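You operate a simulated robot arm through the tools that you are given. There is no shell and no other tool. Be economical: measure what you need, move in short steps, check, and stop when the job is done.

The job below is to be done with a simulated robot arm. You get a single attempt, and the scene is never put back.

JOB
Tap both skid plugs home and tighten both skid bolts at program 2.
Fine: on the wooden skid; light blows with the mallet; one run each with the power driver, no red light; both tools back.

Only the result counts: the job must be done as asked and must still hold three seconds after the hand-in. Knocking over, shifting, dropping, spilling or breaking anything else fails it.

ROBOT AND FRAMES
A 6-joint arm with a two-finger parallel gripper, fixed in place. Base frame: the origin is at the foot of the arm, x ahead of it, y to its left, z up; the work surface is at about z = 0.805. Readings come in m, degrees, newtons and seconds.
With the tool pointing down near the work surface it reaches from about 0.24 to 0.64 m from the base axis. Its first joint turns from -66.0 to 66.0 degrees. Payload 2.7 kg.
The tool frame sits at the grasp point between the pads (the TCP): z along the fingers, y along the line on which they close. The tips reach 0.023 m beyond it. The gripper opens to 0.094 m. The fingers are 0.038 m wide and 0.01 m thick; the gripper's body (0.054 by 0.096 m) begins 0.039 m behind the TCP.
Orientation is told as [roll, pitch, yaw] about the base's x, y, z axes, in that order, counted from this pose: with the fingers straight down and closing along the base's y, the tool's x points along the base's -x, its y along +y and its z along -z.

CONTROLS
- The arm moves only by the tool send_rows. Its argument "plan" is a list of rows, each a list of 3 entries, a list of its own where there are three numbers: the shift along the base's x, y, z in m, then the turn, a rotation vector about the base's x, y, z in degrees, then the opening, from 0 (shut) to 1 (fully open). In form: [[[dx, dy, dz], [wx, wy, wz], grip], ...]. A call has 1 to 12 rows; each row shifts and turns the commanded pose from where the row before left it. Each row takes 0.2 s and may step no farther than 0.05 m and 8.6 degrees from the row before; otherwise, or with a gripper value out of range, the whole call is refused. A pose out of reach is approached as far as the arm can. The call stops where the force on the tool passes 50 N (or 10 N more than at its start, if that is more) or the arm is blocked; 0.2 s more then pass. Each finger travels about 0.045 m/s and halts on what it meets, pressing with about 45 N; the grip force reading is that of the motor and also rises with nothing between the fingers. The clock runs only during rows and for 0.2 s after the last one: add rows that do not move to give the fingers time. The reply holds the time, the measured pose of the TCP, the force on the tool along the base axes, the opening and the grip force, in the units named above and with some noise, and new pictures: "pictures" is both (left out), scene, wrist or none.
- Cameras (640 x 400 px; columns grow to the right, rows downward): "scene" is fixed at [0.0703, -0.4339, 1.3953]; the picture's right is [0.79, -0.61, 0.00], its down [-0.39, -0.50, -0.77] and it looks along [0.47, 0.61, -0.64] (base axes); focal length 259 px, centre (320, 200). "wrist" rides on the gripper at [0.086, 0.016, -0.075] in the tool frame; the picture's right is [-0.18, 0.98, 0.00], its down [-0.58, -0.11, -0.81] and it looks along [-0.79, -0.15, 0.59] (tool axes); focal length 243 px, centre (320, 200). There is no depth. A picture from a camera that has moved, and an enlarged one, comes with that camera's place and axes in the base frame and with its lens.
- zoom(camera, box): a new picture of the part [left, top, right, bottom] of that camera's present view, enlarged. The clock stands still meanwhile.
- job_done(): hands the job in; it is judged then, once.

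Go step by step. Nothing tells you positions but the pictures and the camera data: compare them with the known pose of the tool, close in by small moves and look again before you grip or let go. The budget is 120 turns and 170 pictures, counting those below and the enlarged ones. Unless the task says otherwise, let go and move clear before handing in, and close with one line.

The tools are called after ">>>" as name(argument=value, ...) on one line, values as JSON. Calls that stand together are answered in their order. send_rows: Moves the arm, as the interface text tells. Its arguments: {"type":"object","properties":{"plan":{"type":"array","items":{"type":"array"}},"pictures":{"type":"string","enum":["both","scene","wrist","none"]}},"required":["plan"]} The other tools are called the same way: zoom (camera, box) takes an enlarged picture of a part of a camera's view; job_done () hands the job in.

At the start:

```text
time_s: 0.0
tool_pos: [0.3658, -0.058, 1.2105]
tool_rot: [-0.2, -0.2, -0.1]
force: [0.5, -0.1, 0.8]
opening: 0.0941
gripper_force: 0.0
```

scene: 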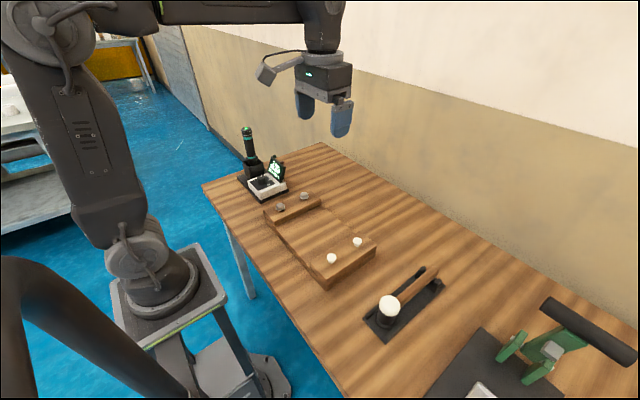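
wrist: 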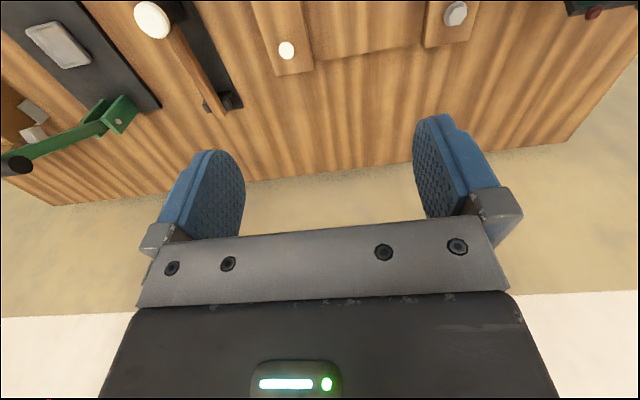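

The scene shows the wooden skid with two white plugs and two bolts, a mallet in a holder to the right, and a power driver in a dock to the left with a program display. I'll zoom in for details.

>>> zoom(camera="scene", box=[220, 110, 340, 210])

>>> zoom(camera="scene", box=[250, 180, 400, 300])

>>> zoom(camera="scene", box=[340, 240, 480, 360])

>>> zoom(camera="scene", box=[420, 270, 640, 400])

```text
4.00 times, centred on (280, 160) of scene
camera zoom: at [0.0703, -0.4339, 1.3953], right [0.79, -0.61, 0.0], down [-0.39, -0.5, -0.77], along [0.47, 0.61, -0.64], focal length 1035 px, centre (480, 360)
```

zoom: 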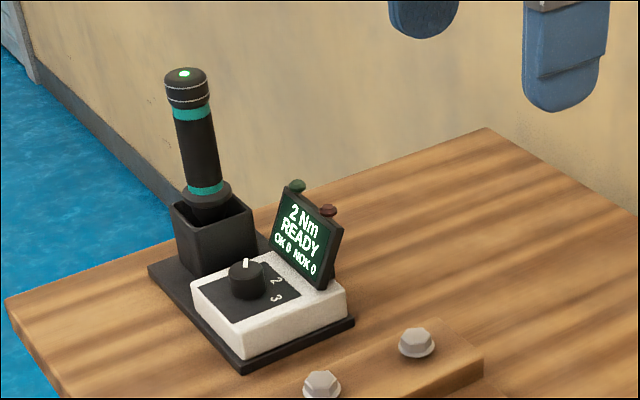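

```text
3.33 times, centred on (325, 240) of scene
camera zoom: at [0.0703, -0.4339, 1.3953], right [0.79, -0.61, 0.0], down [-0.39, -0.5, -0.77], along [0.47, 0.61, -0.64], focal length 863 px, centre (303, 67)
```

zoom: 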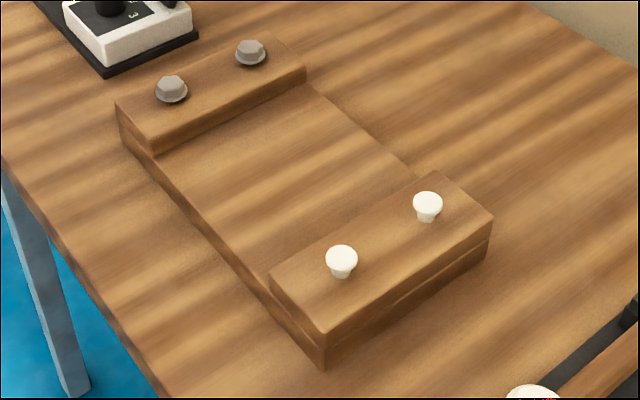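

```text
3.33 times, centred on (410, 300) of scene
camera zoom: at [0.0703, -0.4339, 1.3953], right [0.79, -0.61, 0.0], down [-0.39, -0.5, -0.77], along [0.47, 0.61, -0.64], focal length 863 px, centre (20, -133)
```

zoom: 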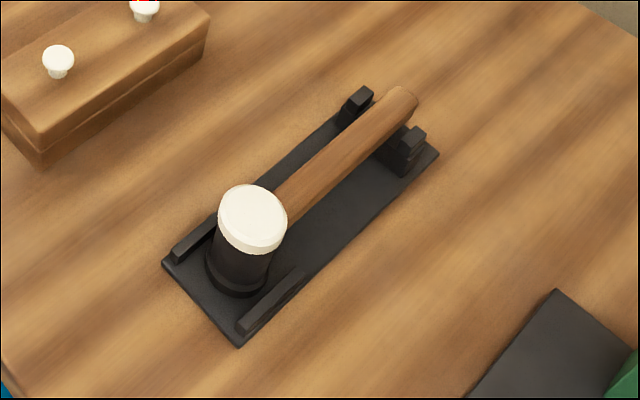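

```text
2.91 times, centred on (530, 335) of scene
camera zoom: at [0.0703, -0.4339, 1.3953], right [0.79, -0.61, 0.0], down [-0.39, -0.5, -0.77], along [0.47, 0.61, -0.64], focal length 753 px, centre (-291, -193)
```

zoom: 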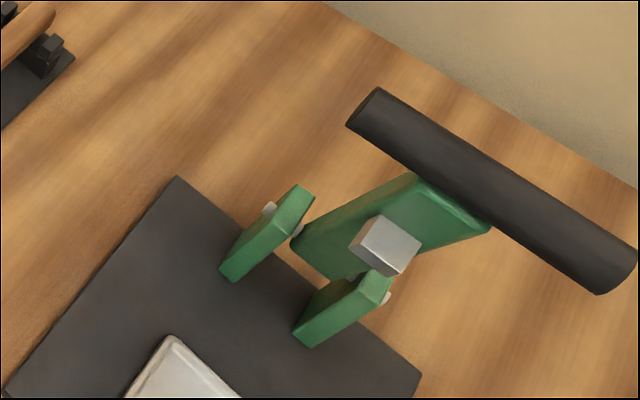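

The skid bolts look to be at about (0.343, 0.124) and (0.434, 0.125), the plugs at about (0.34, -0.13) and (0.43, -0.13), the driver at about (0.38, 0.39), and the knob at about (0.367, 0.29). I'll move the wrist camera over the driver station to read the dial.

>>> send_rows(plan=[[[-0.01, 0.044, -0.01], [0, 0, 0], 1], [[-0.01, 0.044, -0.01], [0, 0, 0], 1], [[-0.01, 0.044, -0.01], [0, 0, 0], 1], [[-0.01, 0.044, -0.01], [0, 0, 0], 1], [[-0.01, 0.044, -0.01], [0, 0, 0], 1], [[-0.01, 0.044, -0.01], [0, 0, 0], 1], [[-0.006, 0.044, -0.01], [0, 0, 0], 1], [[0, 0, 0], [0, 0, 0], 1]])

```text
time_s: 1.8
tool_pos: [0.2997, 0.2512, 1.1413]
tool_rot: [-0.2, -0.1, -0.1]
force: [0.2, 0.3, -0.3]
opening: 0.0939
gripper_force: 0.1
camera wrist: at [0.2142, 0.2672, 1.2148], right [0.19, 0.98, 0.0], down [0.58, -0.11, 0.81], along [0.79, -0.15, -0.59], focal length 243 px, centre (320, 200)
```

scene: 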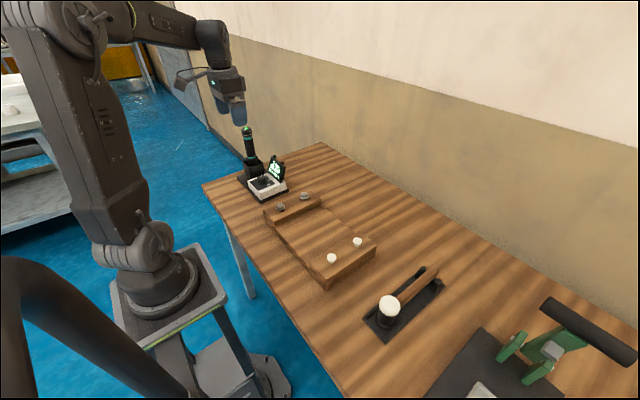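
wrist: 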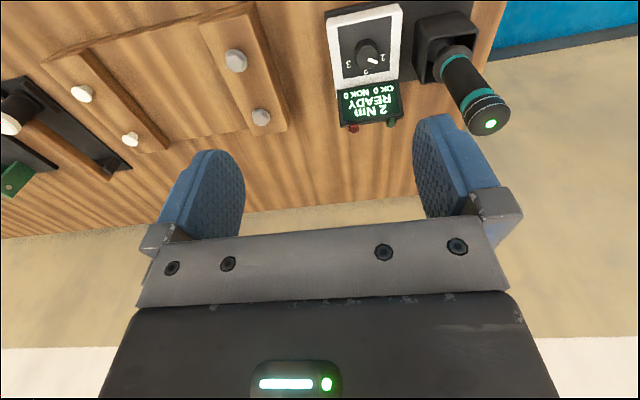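

>>> zoom(camera="wrist", box=[320, 0, 416, 60])

>>> zoom(camera="wrist", box=[320, 0, 520, 140])

>>> zoom(camera="wrist", box=[40, 20, 300, 180])

```text
6.67 times, centred on (368, 30) of wrist
camera zoom: at [0.2142, 0.2672, 1.2148], right [0.19, 0.98, 0.0], down [0.58, -0.11, 0.81], along [0.79, -0.15, -0.59], focal length 1618 px, centre (0, 1333)
```

zoom: 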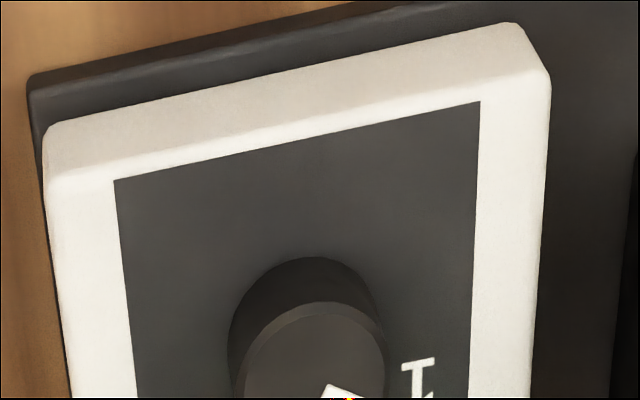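

```text
2.86 times, centred on (420, 70) of wrist
camera zoom: at [0.2142, 0.2672, 1.2148], right [0.19, 0.98, 0.0], down [0.58, -0.11, 0.81], along [0.79, -0.15, -0.59], focal length 693 px, centre (34, 571)
```

zoom: 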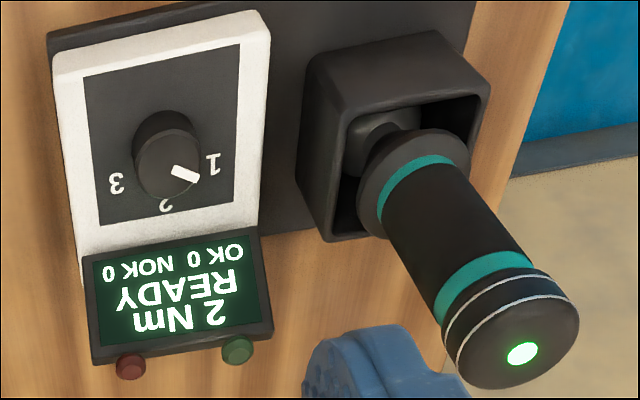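

```text
2.46 times, centred on (170, 100) of wrist
camera zoom: at [0.2142, 0.2672, 1.2148], right [0.19, 0.98, 0.0], down [0.58, -0.11, 0.81], along [0.79, -0.15, -0.59], focal length 597 px, centre (689, 446)
```

zoom: 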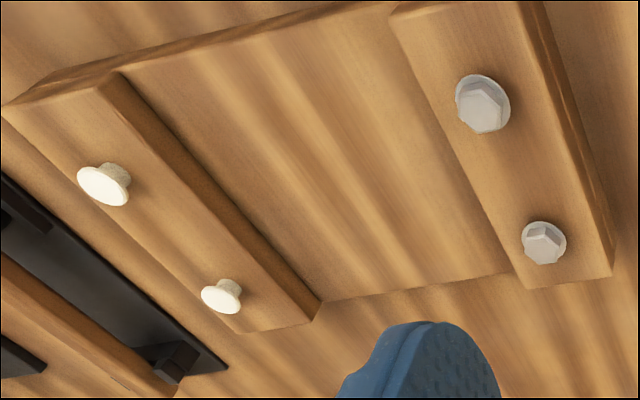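

Pointer is on 1, with 2 about 60° clockwise (seen from above). The knob is about at (0.376, 0.302) with top z≈0.862. I'll approach above it with yaw +30°.

>>> send_rows(plan=[[[0.0155, 0.01, -0.035], [0, 0, 7.5], 0.62], [[0.0155, 0.01, -0.035], [0, 0, 7.5], 0.62], [[0.0155, 0.01, -0.035], [0, 0, 7.5], 0.62], [[0.0155, 0.01, -0.035], [0, 0, 7.5], 0.62], [[0.0145, 0.0105, -0.031], [0, 0, 0], 0.62], [[0, 0, 0], [0, 0, 0], 0.62]])

```text
time_s: 3.2
tool_pos: [0.3744, 0.2998, 0.9663]
tool_rot: [-0.2, -0.1, 30.0]
force: [0.4, 0.8, -0.1]
opening: 0.0585
gripper_force: 0.0
camera wrist: at [0.2932, 0.2698, 1.041], right [-0.33, 0.94, 0.0], down [0.56, 0.2, 0.81], along [0.76, 0.27, -0.59], focal length 243 px, centre (320, 200)
```

scene: 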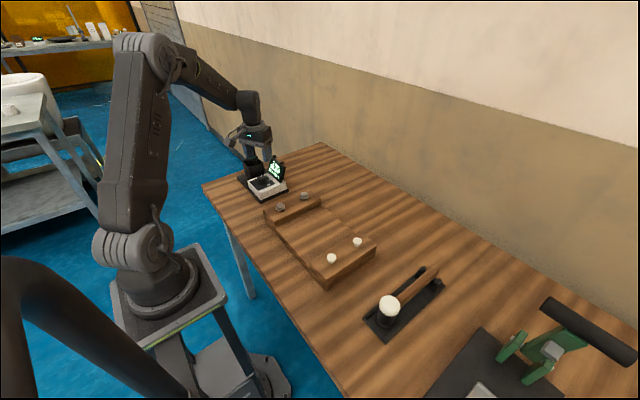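
wrist: 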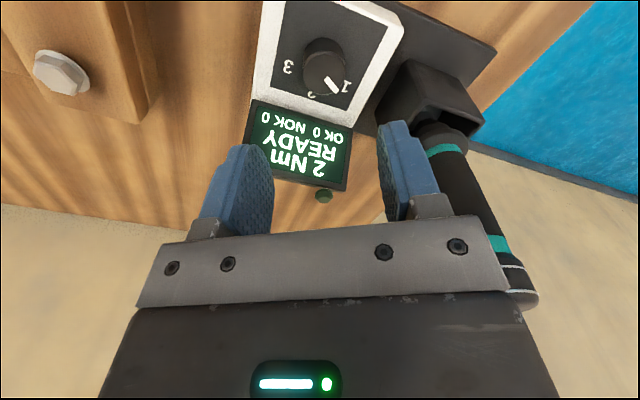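

The knob lines up under the gripper at about (0.373, 0.302). Next I'll descend.

>>> send_rows(plan=[[[0, 0.002, -0.035], [0, 0, 0], 0.62], [[0, 0, -0.035], [0, 0, 0], 0.62], [[0, 0, -0.018], [0, 0, 0], 0.62], [[0, 0, 0], [0, 0, 0], 0.62]])

>>> zoom(camera="scene", box=[220, 110, 316, 210])

```text
time_s: 4.2
tool_pos: [0.3742, 0.3026, 0.88]
tool_rot: [-0.1, -0.1, 30.0]
force: [-0.1, -0.7, 0.4]
opening: 0.0581
gripper_force: 0.0
camera wrist: at [0.294, 0.2735, 0.9541], right [-0.33, 0.94, 0.0], down [0.56, 0.2, 0.81], along [0.76, 0.27, -0.59], focal length 243 px, centre (320, 200)
```

scene: 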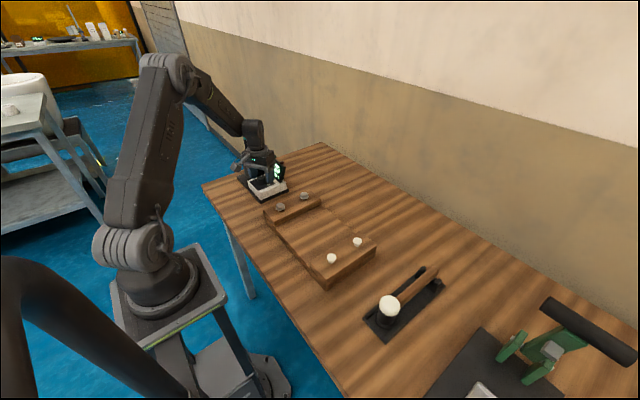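
wrist: 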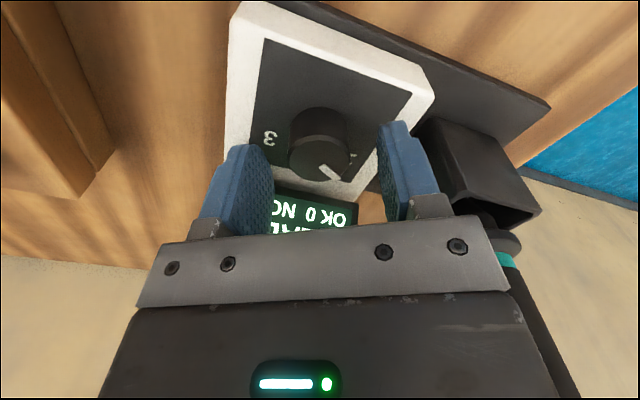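

```text
4.00 times, centred on (268, 160) of scene
camera zoom: at [0.0703, -0.4339, 1.3953], right [0.79, -0.61, 0.0], down [-0.39, -0.5, -0.77], along [0.47, 0.61, -0.64], focal length 1035 px, centre (528, 360)
```

zoom: 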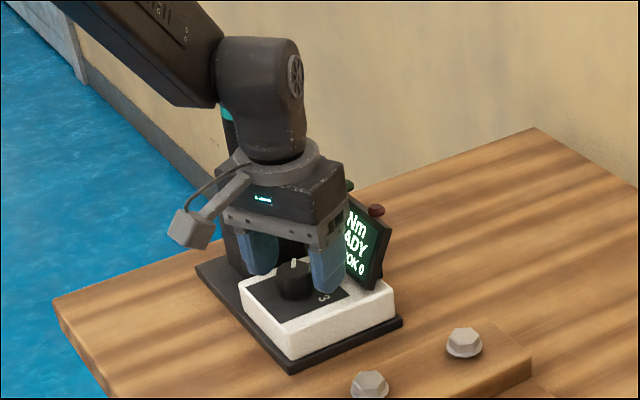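

Fingers straddle the knob centrally. Lower 7 mm more and close.

>>> send_rows(plan=[[[0, 0, -0.007], [0, 0, 0], 0.62], [[0, 0, 0], [0, 0, 0], 0.2], [[0, 0, 0], [0, 0, 0], 0.2], [[0, 0, 0], [0, 0, 0], 0.2]], pictures="wrist")

```text
time_s: 5.2
tool_pos: [0.3754, 0.3027, 0.8732]
tool_rot: [-0.1, -0.2, 29.8]
force: [0.6, -2.5, 0.2]
opening: 0.0307
gripper_force: 44.9
camera wrist: at [0.2936, 0.2735, 0.9471], right [-0.33, 0.94, 0.0], down [0.56, 0.2, 0.81], along [0.76, 0.27, -0.59], focal length 243 px, centre (320, 200)
```

wrist: 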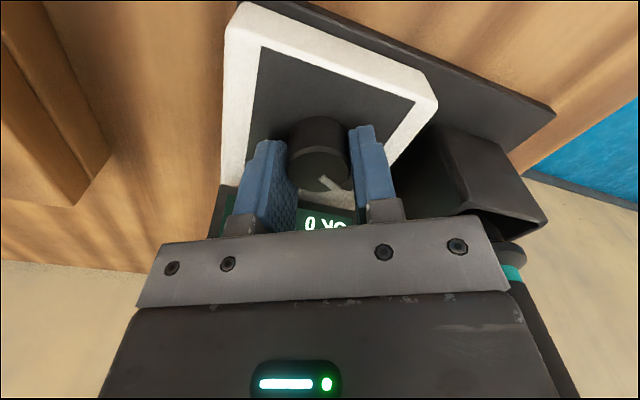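

Gripped at 31 mm. Now turn -60°.

>>> send_rows(plan=[[[0, 0, 0], [0, 0, -7.5], 0.2], [[0, 0, 0], [0, 0, -7.5], 0.2], [[0, 0, 0], [0, 0, -7.5], 0.2], [[0, 0, 0], [0, 0, -7.5], 0.2], [[0, 0, 0], [0, 0, -7.5], 0.2], [[0, 0, 0], [0, 0, -7.5], 0.2], [[0, 0, 0], [0, 0, -7.5], 0.2], [[0, 0, 0], [0, 0, -7.5], 0.2], [[0, 0, 0], [0, 0, 0], 0.2]])

>>> zoom(camera="scene", box=[220, 110, 316, 210])

```text
time_s: 7.2
tool_pos: [0.3757, 0.2998, 0.8735]
tool_rot: [-0.6, 0.0, -30.3]
force: [-1.9, -39.6, 7.5]
opening: 0.0308
gripper_force: 45.2
camera wrist: at [0.3108, 0.3568, 0.9471], right [0.66, 0.76, -0.01], down [0.45, -0.38, 0.81], along [0.61, -0.53, -0.59], focal length 243 px, centre (320, 200)
```

scene: 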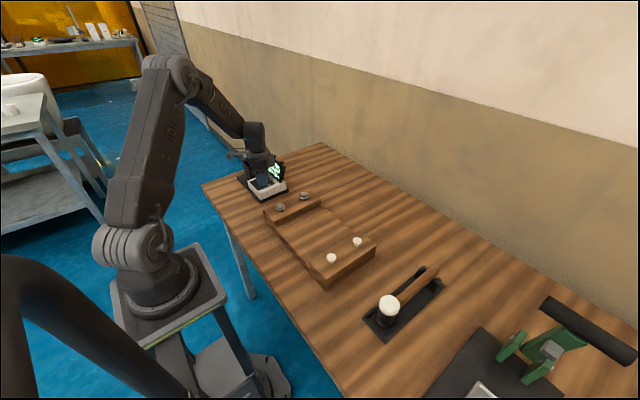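
wrist: 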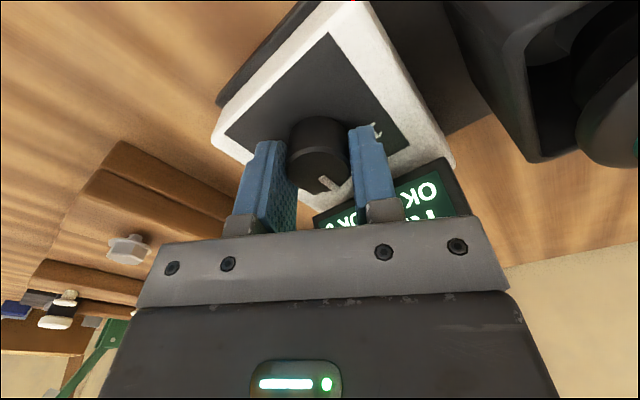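

```text
4.00 times, centred on (268, 160) of scene
camera zoom: at [0.0702, -0.4349, 1.3949], right [0.79, -0.61, 0.0], down [-0.39, -0.5, -0.77], along [0.47, 0.61, -0.64], focal length 1035 px, centre (528, 360)
```

zoom: 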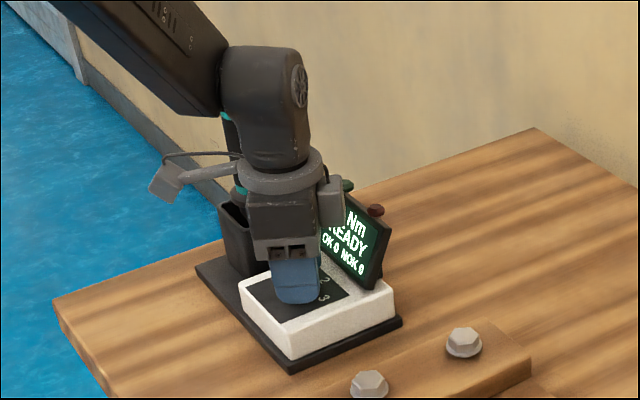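

The knob turned, but a 40 N sideways force is showing. I'll open the fingers and see whether it vanishes.

>>> send_rows(plan=[[[0, 0, 0], [0, 0, 0], 0.5], [[0, 0, 0], [0, 0, 0], 0.5], [[0, 0, 0], [0, 0, 0], 0.5]])

>>> zoom(camera="scene", box=[220, 110, 316, 210])

```text
time_s: 8.0
tool_pos: [0.3758, 0.3036, 0.8737]
tool_rot: [-0.1, -0.2, -30.1]
force: [0.1, -0.1, 0.4]
opening: 0.047
gripper_force: 0.0
camera wrist: at [0.3105, 0.3602, 0.9477], right [0.65, 0.76, 0.0], down [0.45, -0.38, 0.81], along [0.61, -0.53, -0.59], focal length 243 px, centre (320, 200)
```

scene: 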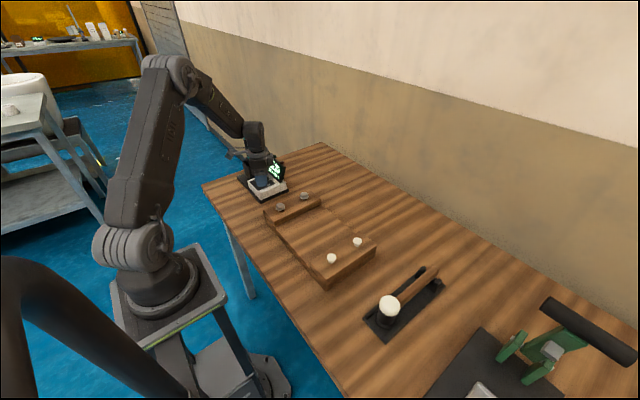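
wrist: 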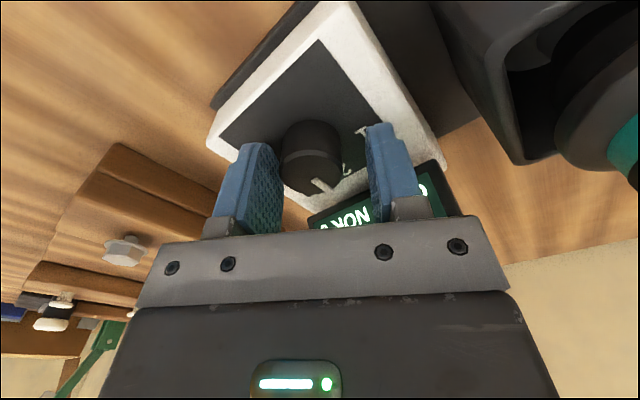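

```text
4.00 times, centred on (268, 160) of scene
camera zoom: at [0.0703, -0.4339, 1.3953], right [0.79, -0.61, 0.0], down [-0.39, -0.5, -0.77], along [0.47, 0.61, -0.64], focal length 1035 px, centre (528, 360)
```

zoom: 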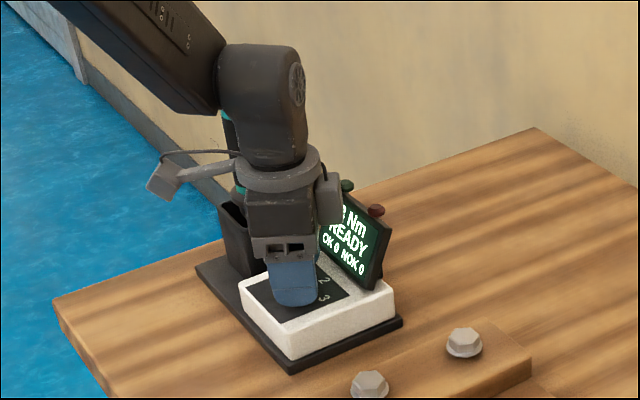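

The force is gone, so it was only grip constraint. Rise straight up and look at the dial and display.

>>> send_rows(plan=[[[0, 0, 0.04], [0, 0, 0], 0.6], [[0, 0, 0.04], [0, 0, 0], 0.6], [[-0.01, -0.01, 0.04], [0, 0, 7.5], 0.8], [[-0.02, -0.015, 0.04], [0, 0, 7.5], 0.8], [[-0.02, -0.015, 0.04], [0, 0, 7.5], 0.8], [[-0.02, -0.015, 0.04], [0, 0, 7.5], 0.8], [[0, 0, 0.02], [0, 0, 0], 0.8]])

>>> zoom(camera="wrist", box=[320, 0, 520, 140])

>>> zoom(camera="scene", box=[220, 110, 316, 210])

```text
time_s: 9.6
tool_pos: [0.3064, 0.2474, 1.1373]
tool_rot: [-0.1, -0.1, 0.1]
force: [0.2, -0.8, 0.6]
opening: 0.0753
gripper_force: 0.1
camera wrist: at [0.2206, 0.2637, 1.2101], right [0.18, 0.98, 0.0], down [0.58, -0.11, 0.81], along [0.79, -0.15, -0.59], focal length 243 px, centre (320, 200)
```

scene: 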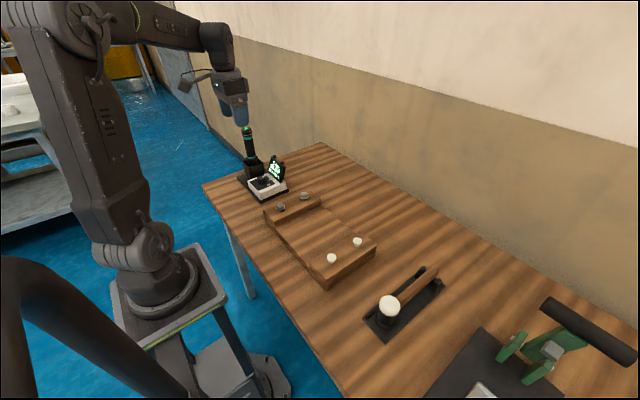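
wrist: 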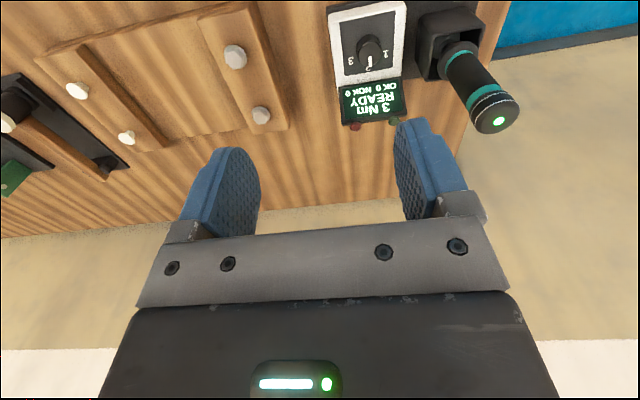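

```text
2.86 times, centred on (420, 70) of wrist
camera zoom: at [0.2206, 0.2637, 1.2101], right [0.18, 0.98, 0.0], down [0.58, -0.11, 0.81], along [0.79, -0.15, -0.59], focal length 693 px, centre (34, 571)
```

zoom: 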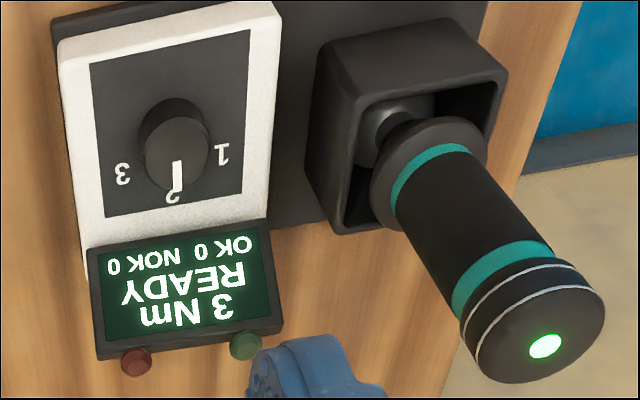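

```text
4.00 times, centred on (268, 160) of scene
camera zoom: at [0.0703, -0.4339, 1.3953], right [0.79, -0.61, 0.0], down [-0.39, -0.5, -0.77], along [0.47, 0.61, -0.64], focal length 1035 px, centre (528, 360)
```

zoom: 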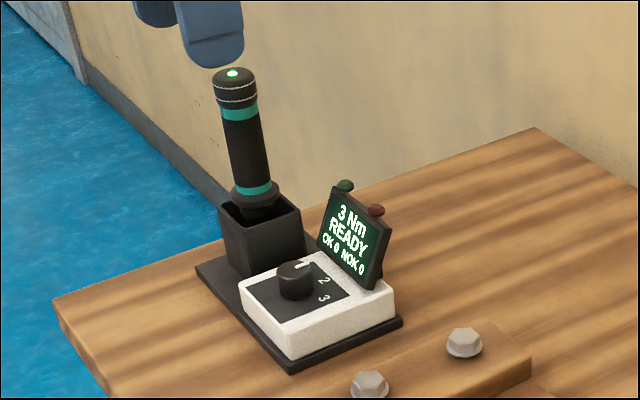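

Program 2 (3 Nm) is selected and READY. Next is the mallet: I'll move the camera over its rack.

>>> send_rows(plan=[[[0, -0.046, 0], [0, 0, 0], 1], [[0, -0.046, 0], [0, 0, 0], 1], [[0, -0.046, 0], [0, 0, 0], 1], [[0, -0.046, 0], [0, 0, 0], 1], [[0, -0.046, 0], [0, 0, 0], 1], [[0, -0.046, 0], [0, 0, 0], 1], [[0, -0.046, 0], [0, 0, 0], 1], [[0, -0.046, 0], [0, 0, 0], 1], [[0, -0.046, 0], [0, 0, 0], 1], [[0, -0.046, 0], [0, 0, 0], 1], [[0, -0.046, 0], [0, 0, 0], 1], [[0, -0.046, 0], [0, 0, 0], 1]])

>>> zoom(camera="wrist", box=[220, 0, 440, 140])

```text
time_s: 12.2
tool_pos: [0.3041, -0.3035, 1.1308]
tool_rot: [-0.1, -0.2, 0.0]
force: [-0.3, 0.5, 0.0]
opening: 0.094
gripper_force: 0.0
camera wrist: at [0.2189, -0.2881, 1.2054], right [0.18, 0.98, 0.0], down [0.58, -0.11, 0.81], along [0.79, -0.15, -0.59], focal length 243 px, centre (320, 200)
```

scene: 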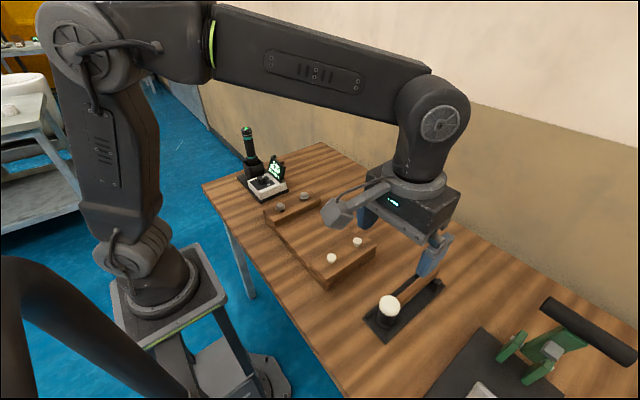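
wrist: 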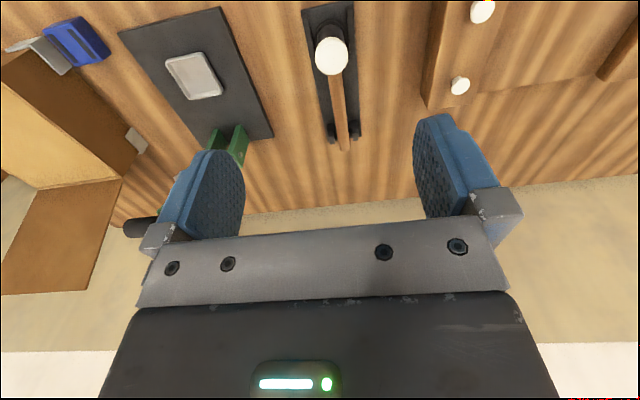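

```text
2.86 times, centred on (330, 70) of wrist
camera zoom: at [0.2189, -0.2881, 1.2054], right [0.18, 0.98, 0.0], down [0.58, -0.11, 0.81], along [0.79, -0.15, -0.59], focal length 693 px, centre (291, 571)
```

zoom: 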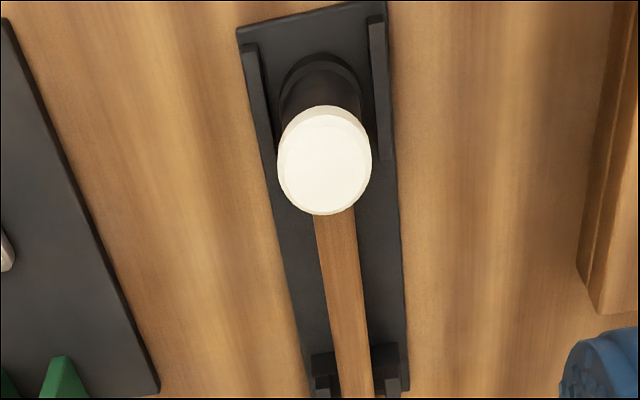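

Mallet head face is at about (0.360, -0.300, 0.875), with the handle running along +x to x≈0.54 at z≈0.85. I'll approach above the handle at x≈0.445.

>>> send_rows(plan=[[[0.0235, 0.0005, -0.033], [0, 0, 0], 0.75], [[0.0235, 0.0005, -0.033], [0, 0, 0], 0.75], [[0.0235, 0.0005, -0.033], [0, 0, 0], 0.75], [[0.0235, 0.0005, -0.033], [0, 0, 0], 0.75], [[0.0235, 0, -0.033], [0, 0, 0], 0.75], [[0.0235, 0, -0.033], [0, 0, 0], 0.75], [[0, 0, 0], [0, 0, 0], 0.75]])

>>> zoom(camera="scene", box=[340, 220, 480, 340])

```text
time_s: 13.8
tool_pos: [0.4471, -0.3033, 0.9321]
tool_rot: [-0.1, 0.0, -0.1]
force: [0.2, 0.5, 0.3]
opening: 0.0705
gripper_force: 0.1
camera wrist: at [0.3612, -0.2871, 1.0067], right [0.19, 0.98, 0.0], down [0.58, -0.11, 0.81], along [0.79, -0.15, -0.59], focal length 243 px, centre (320, 200)
```

scene: 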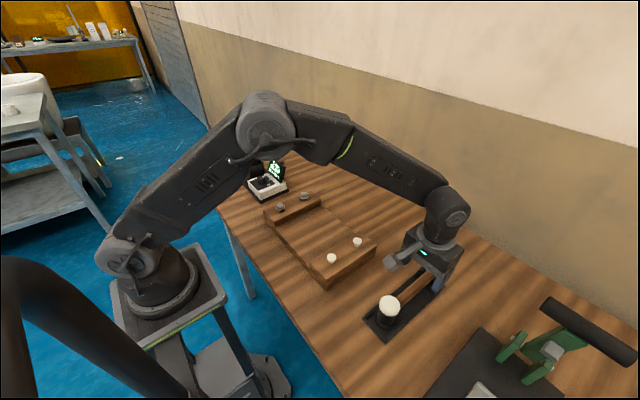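
wrist: 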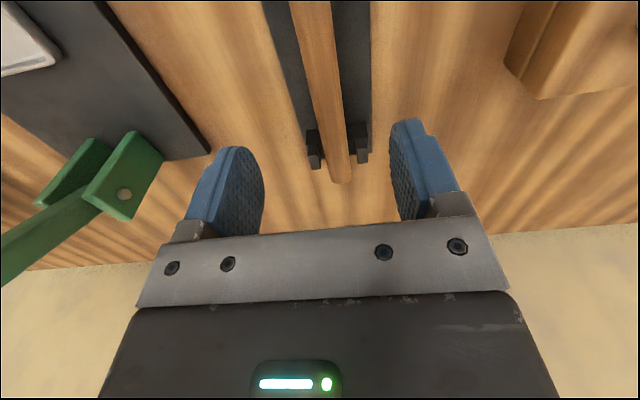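

```text
3.33 times, centred on (410, 280) of scene
camera zoom: at [0.0703, -0.4339, 1.3953], right [0.79, -0.61, 0.0], down [-0.39, -0.5, -0.77], along [0.47, 0.61, -0.64], focal length 863 px, centre (20, -67)
```

zoom: 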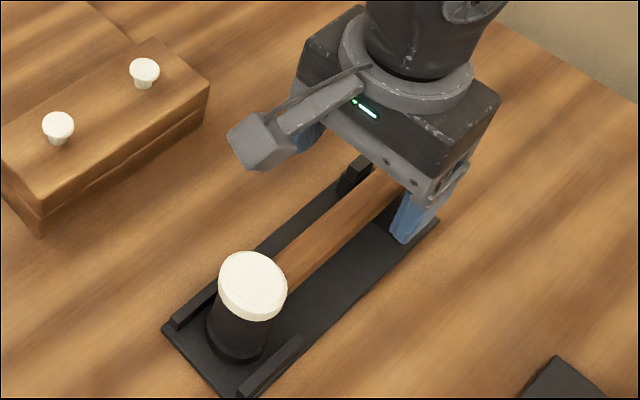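

Handle centre is at y≈-0.299; I'll shift 4 mm and descend onto it.

>>> send_rows(plan=[[[-0.002, 0.004, -0.035], [0, 0, 0], 0.75], [[0, 0, -0.03], [0, 0, 0], 0.75], [[0, 0, -0.018], [0, 0, 0], 0.75], [[0, 0, 0], [0, 0, 0], 0.75]])

>>> zoom(camera="scene", box=[350, 220, 450, 340])

```text
time_s: 14.8
tool_pos: [0.4428, -0.2973, 0.852]
tool_rot: [-0.2, -0.1, 0.0]
force: [-0.3, 0.3, -0.3]
opening: 0.0702
gripper_force: 0.2
camera wrist: at [0.3581, -0.2827, 0.9257], right [0.18, 0.98, 0.0], down [0.58, -0.11, 0.81], along [0.79, -0.15, -0.59], focal length 243 px, centre (320, 200)
```

scene: 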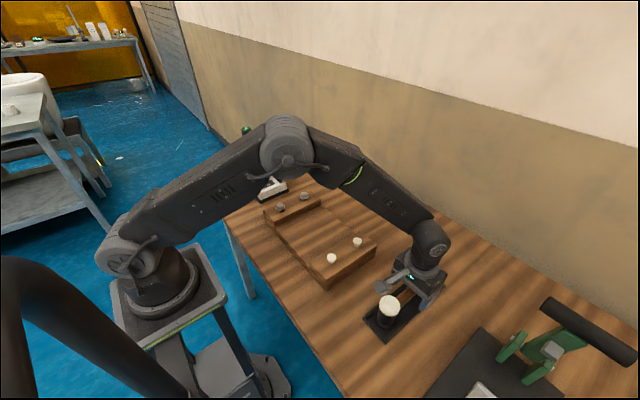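
wrist: 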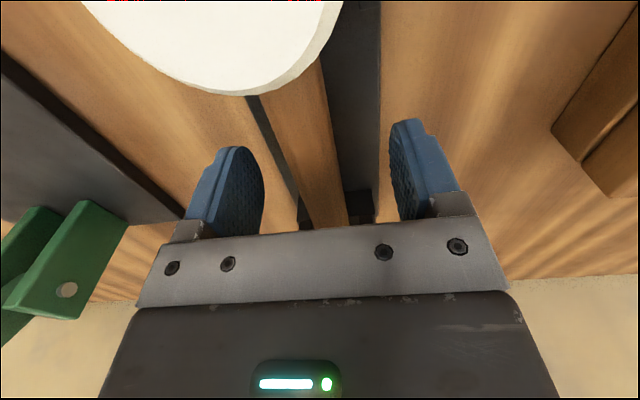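

```text
3.33 times, centred on (400, 280) of scene
camera zoom: at [0.0703, -0.4339, 1.3953], right [0.79, -0.61, 0.0], down [-0.39, -0.5, -0.77], along [0.47, 0.61, -0.64], focal length 863 px, centre (53, -67)
```

zoom: 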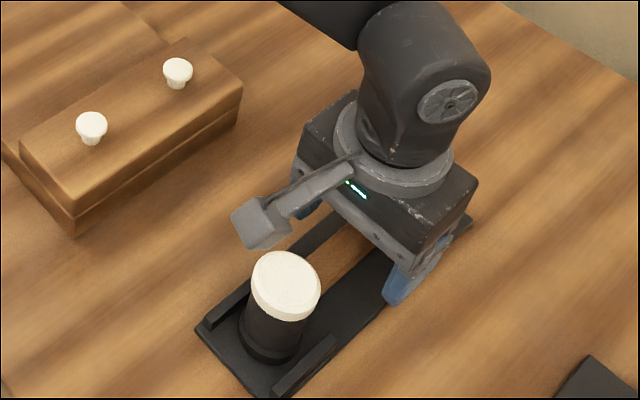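

Handle is centred between the fingers. Lower 5 mm and close.

>>> send_rows(plan=[[[0, -0.001, -0.005], [0, 0, 0], 0.75], [[0, 0, 0], [0, 0, 0], 0.05], [[0, 0, 0], [0, 0, 0], 0.05], [[0, 0, 0], [0, 0, 0], 0.05], [[0, 0, 0], [0, 0, 0], 0.05]], pictures="wrist")

```text
time_s: 16.0
tool_pos: [0.4439, -0.2995, 0.8475]
tool_rot: [-0.3, -0.1, 0.0]
force: [-0.8, -1.7, 0.3]
opening: 0.0208
gripper_force: 44.4
camera wrist: at [0.3583, -0.2839, 0.9215], right [0.18, 0.98, 0.0], down [0.58, -0.11, 0.81], along [0.79, -0.15, -0.59], focal length 243 px, centre (320, 200)
```

wrist: 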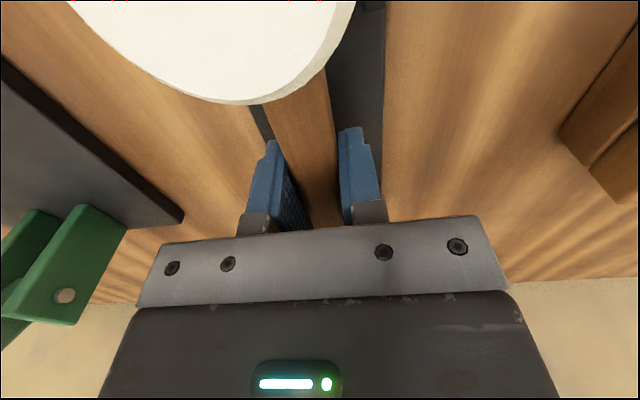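

Gripped (21 mm handle). The rest pose is TCP (0.444, -0.2995, 0.8475). Lift straight up.

>>> send_rows(plan=[[[0, 0, 0.01], [0, 0, 0], 0.05], [[0, 0, 0.025], [0, 0, 0], 0.05], [[0, 0, 0.04], [0, 0, 0], 0.05], [[0, 0, 0.045], [0, 0, 0], 0.05], [[0, 0, 0], [0, 0, 0], 0.05]])

>>> zoom(camera="scene", box=[310, 180, 470, 300])

```text
time_s: 17.2
tool_pos: [0.4461, -0.2997, 0.9695]
tool_rot: [-0.1, 0.0, -0.1]
force: [-0.8, 0.5, -5.3]
opening: 0.0209
gripper_force: 44.8
camera wrist: at [0.3614, -0.2842, 1.0431], right [0.18, 0.98, 0.0], down [0.58, -0.11, 0.81], along [0.79, -0.15, -0.59], focal length 243 px, centre (320, 200)
```

scene: 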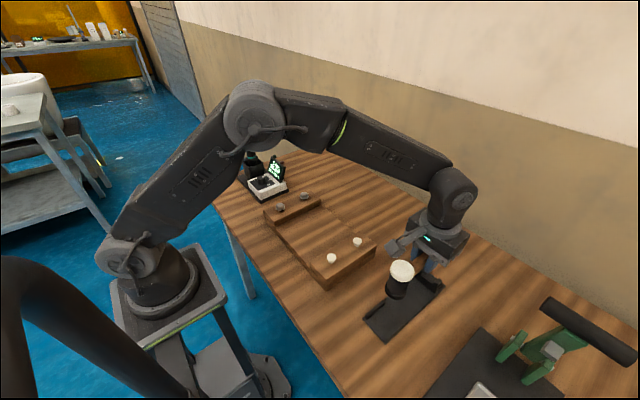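
wrist: 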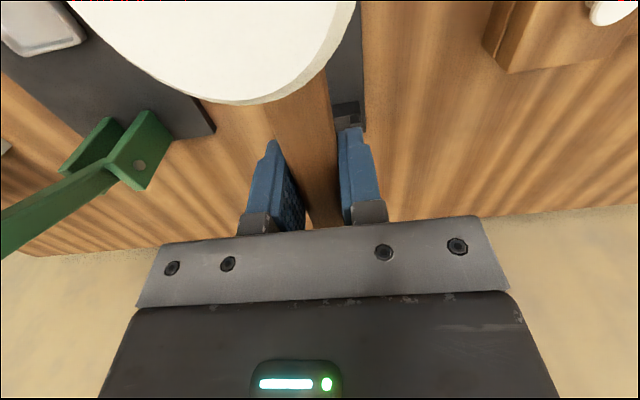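

```text
3.33 times, centred on (390, 240) of scene
camera zoom: at [0.0704, -0.4339, 1.3952], right [0.79, -0.61, 0.0], down [-0.39, -0.5, -0.77], along [0.47, 0.61, -0.64], focal length 863 px, centre (87, 67)
```

zoom: 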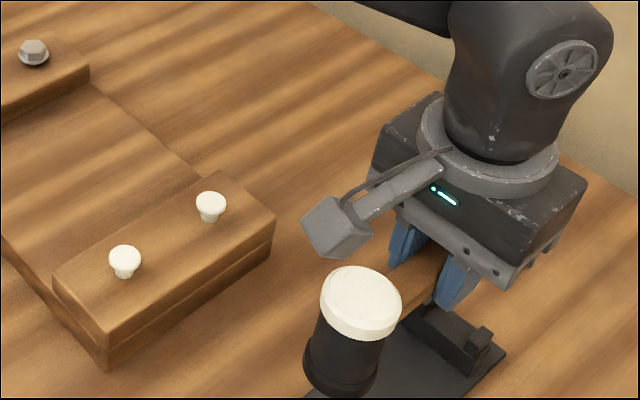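

Mallet is held level. Plugs computed at about (0.344, -0.124) and (0.434, -0.123), tops z≈0.868. I'll carry the head over the near plug.

>>> send_rows(plan=[[[-0.0045, 0.044, 0], [0, 0, 0], 0.05], [[-0.0045, 0.044, 0], [0, 0, 0], 0.05], [[-0.0045, 0.044, 0], [0, 0, 0], 0.05], [[-0.0045, 0.0437, 0], [0, 0, 0], 0.05], [[0, 0, -0.02], [0, 0, 0], 0.05], [[0, 0, 0], [0, 0, 0], 0.05]])

>>> zoom(camera="scene", box=[280, 180, 440, 300])

```text
time_s: 18.6
tool_pos: [0.4273, -0.1227, 0.946]
tool_rot: [-0.1, -0.1, -0.1]
force: [-0.4, 0.1, -4.6]
opening: 0.0206
gripper_force: 45.1
camera wrist: at [0.3406, -0.1069, 1.0202], right [0.18, 0.98, 0.0], down [0.58, -0.11, 0.81], along [0.79, -0.15, -0.59], focal length 243 px, centre (320, 200)
```

scene: 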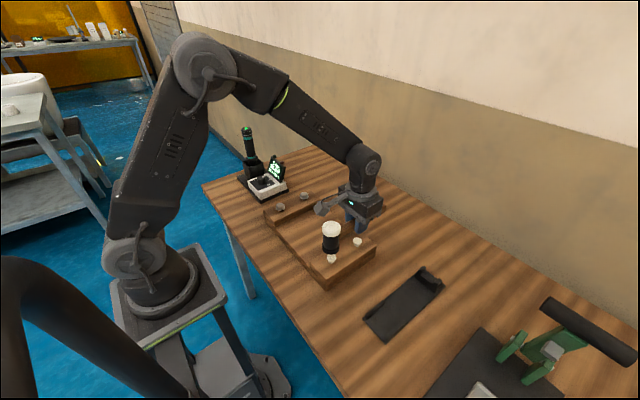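
wrist: 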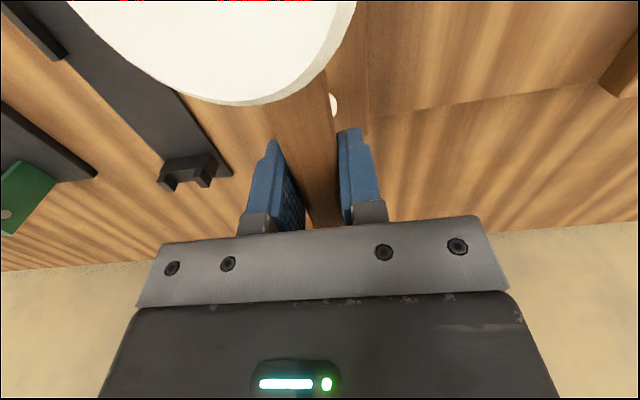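

```text
3.33 times, centred on (360, 240) of scene
camera zoom: at [0.0704, -0.4339, 1.3952], right [0.79, -0.61, 0.0], down [-0.39, -0.5, -0.77], along [0.47, 0.61, -0.64], focal length 863 px, centre (187, 67)
```

zoom: 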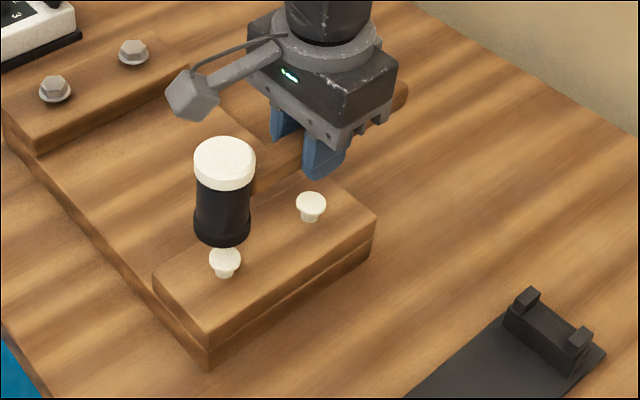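

The far plug should go first, since the fingers would hang over it while striking the near one. I'll move the head over the far plug.

>>> send_rows(plan=[[[0.03, 0, 0], [0, 0, 0], 0.05], [[0.03, 0, 0], [0, 0, 0], 0.05], [[0.0307, -0.0003, 0], [0, 0, 0], 0.05], [[0, 0, -0.015], [0, 0, 0], 0.05], [[0, 0, 0], [0, 0, 0], 0.05]])

>>> zoom(camera="scene", box=[300, 180, 420, 280])

```text
time_s: 19.8
tool_pos: [0.5169, -0.124, 0.9309]
tool_rot: [-0.2, 0.0, 0.0]
force: [0.3, -0.4, -4.5]
opening: 0.0208
gripper_force: 45.2
camera wrist: at [0.4321, -0.1089, 1.0048], right [0.18, 0.98, 0.0], down [0.58, -0.11, 0.81], along [0.79, -0.15, -0.59], focal length 243 px, centre (320, 200)
```

scene: 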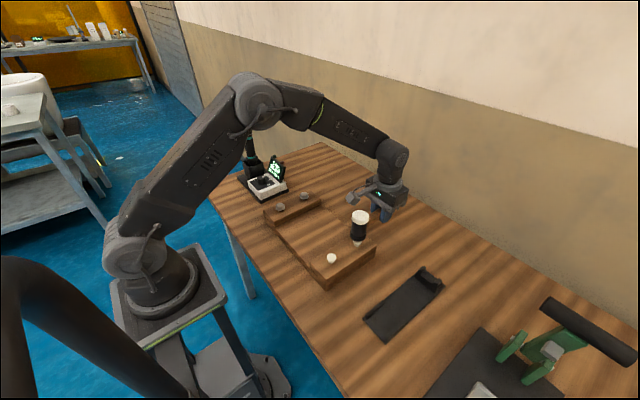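
wrist: 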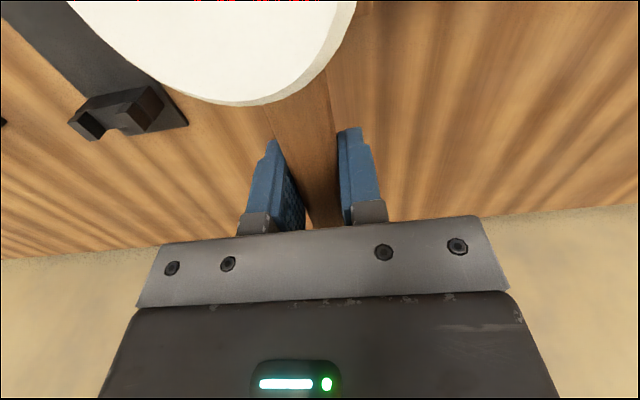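

```text
4.00 times, centred on (360, 230) of scene
camera zoom: at [0.0704, -0.4339, 1.3952], right [0.79, -0.61, 0.0], down [-0.39, -0.5, -0.77], along [0.47, 0.61, -0.64], focal length 1035 px, centre (160, 80)
```

zoom: 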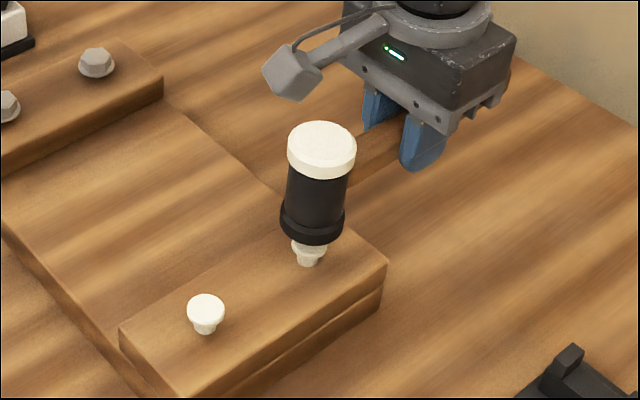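

The head is centred over the far plug with roughly 2–3 cm of gap. First light blow.

>>> send_rows(plan=[[[0, 0, -0.016], [0, 0, 0], 0.05], [[0, 0, -0.016], [0, 0, 0], 0.05], [[0, 0, 0.02], [0, 0, 0], 0.05], [[0, 0, 0.012], [0, 0, 0], 0.05]], pictures="none")

>>> zoom(camera="scene", box=[300, 180, 420, 280])

```text
time_s: 20.8
tool_pos: [0.5166, -0.1231, 0.9313]
tool_rot: [-0.2, 0.0, -0.1]
force: [-0.3, 0.8, -5.8]
opening: 0.0208
gripper_force: 44.6
```

```text
4.00 times, centred on (360, 230) of scene
camera zoom: at [0.0704, -0.4339, 1.3952], right [0.79, -0.61, 0.0], down [-0.39, -0.5, -0.77], along [0.47, 0.61, -0.64], focal length 1035 px, centre (160, 80)
```

zoom: 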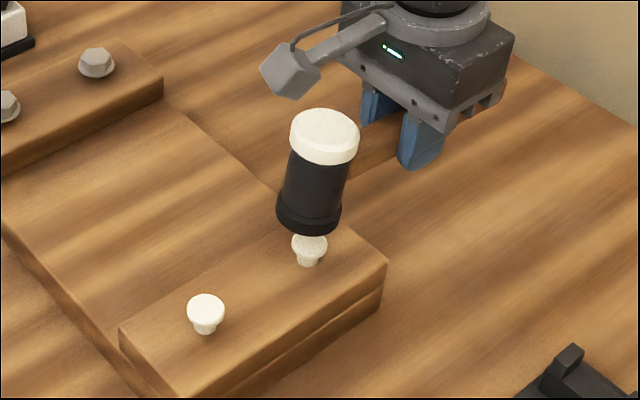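

The mallet pitched a little in the grip. I'll zoom to see whether the plug advanced.

>>> zoom(camera="scene", box=[320, 225, 376, 270])

>>> zoom(camera="wrist", box=[0, 0, 640, 400])

```text
8.89 times, centred on (348, 248) of scene
camera zoom: at [0.0704, -0.4339, 1.3952], right [0.79, -0.61, 0.0], down [-0.39, -0.5, -0.77], along [0.47, 0.61, -0.64], focal length 2300 px, centre (71, -222)
```

zoom: 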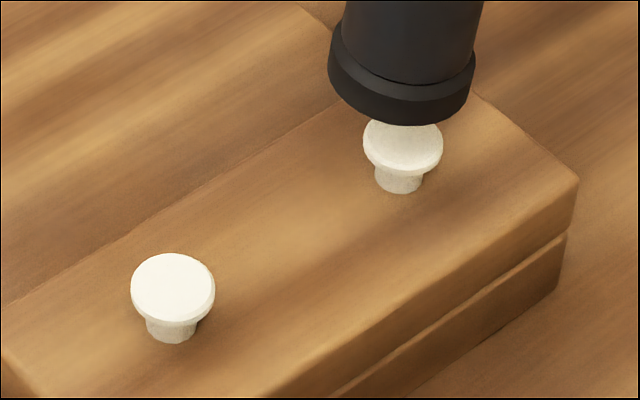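

```text
1.00 times, centred on (320, 200) of wrist
camera zoom: at [0.4319, -0.1076, 1.0053], right [0.19, 0.98, 0.0], down [0.58, -0.11, 0.81], along [0.79, -0.15, -0.59], focal length 243 px, centre (320, 200)
```

zoom: 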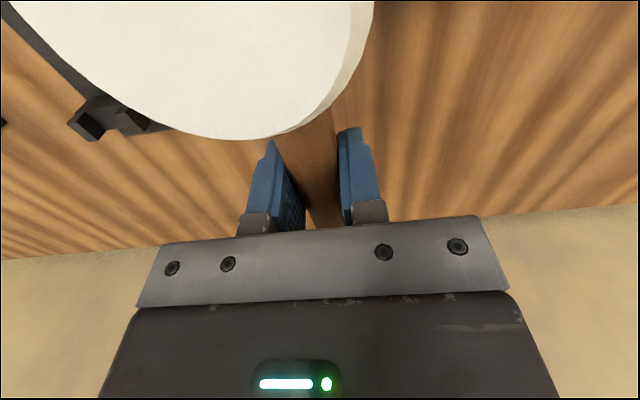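

Barely any plug movement, and the mallet tilted about 5° in the grip because of the lever arm. I'll return it to its rack (compensating the tilt) and regrip right next to the head.

>>> send_rows(plan=[[[0, 0, 0.04], [0, 0, 0], 0.05], [[-0.018, -0.044, 0], [0, -2.75, 0], 0.05], [[-0.018, -0.044, 0], [0, -2.75, 0], 0.05], [[-0.018, -0.044, 0], [0, 0, 0], 0.05], [[-0.0186, -0.0444, 0], [0, 0, 0], 0.05], [[0, 0, -0.035], [0, 0, 0], 0.05], [[0, 0, -0.035], [0, 0, 0], 0.05], [[0, 0, 0], [0, 0, 0], 0.05]])

>>> zoom(camera="scene", box=[350, 220, 450, 340])

>>> zoom(camera="scene", box=[320, 225, 376, 270])

```text
time_s: 22.6
tool_pos: [0.4444, -0.3014, 0.9045]
tool_rot: [0.0, -5.6, 0.0]
force: [-1.1, 0.2, -5.0]
opening: 0.0204
gripper_force: 44.8
camera wrist: at [0.3525, -0.2841, 0.9692], right [0.18, 0.98, 0.02], down [0.5, -0.11, 0.86], along [0.85, -0.15, -0.51], focal length 243 px, centre (320, 200)
```

scene: 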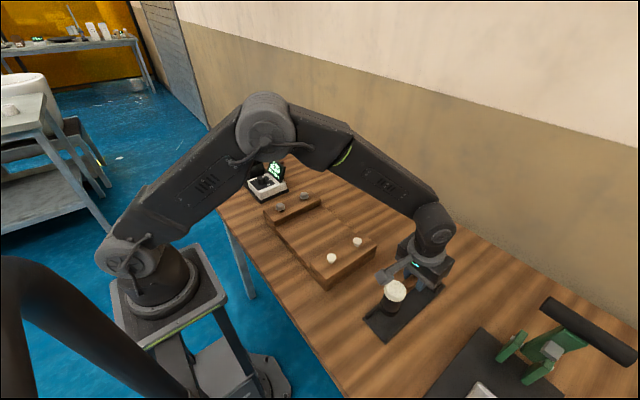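
wrist: 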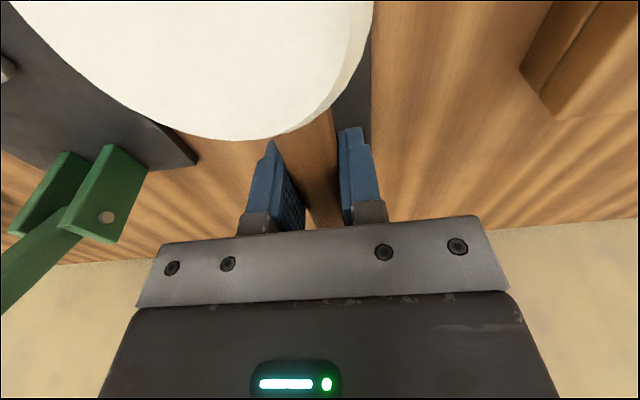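

```text
3.33 times, centred on (400, 280) of scene
camera zoom: at [0.0704, -0.4339, 1.3952], right [0.79, -0.61, 0.0], down [-0.39, -0.5, -0.77], along [0.47, 0.61, -0.64], focal length 863 px, centre (53, -67)
```

zoom: 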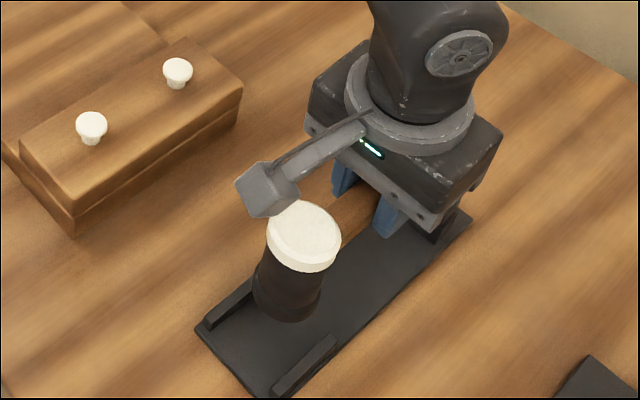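

```text
8.89 times, centred on (348, 248) of scene
camera zoom: at [0.0704, -0.4339, 1.3952], right [0.79, -0.61, 0.0], down [-0.39, -0.5, -0.77], along [0.47, 0.61, -0.64], focal length 2300 px, centre (71, -222)
```

zoom: 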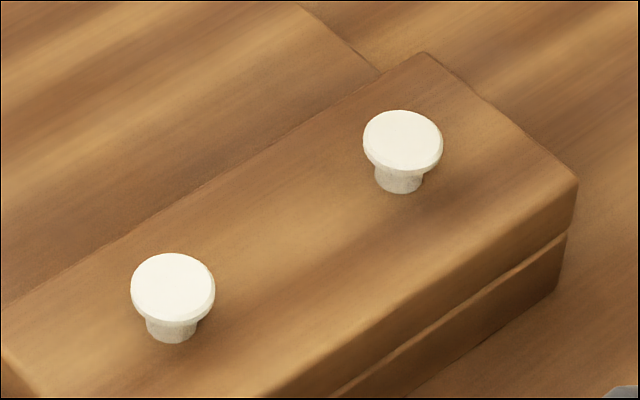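

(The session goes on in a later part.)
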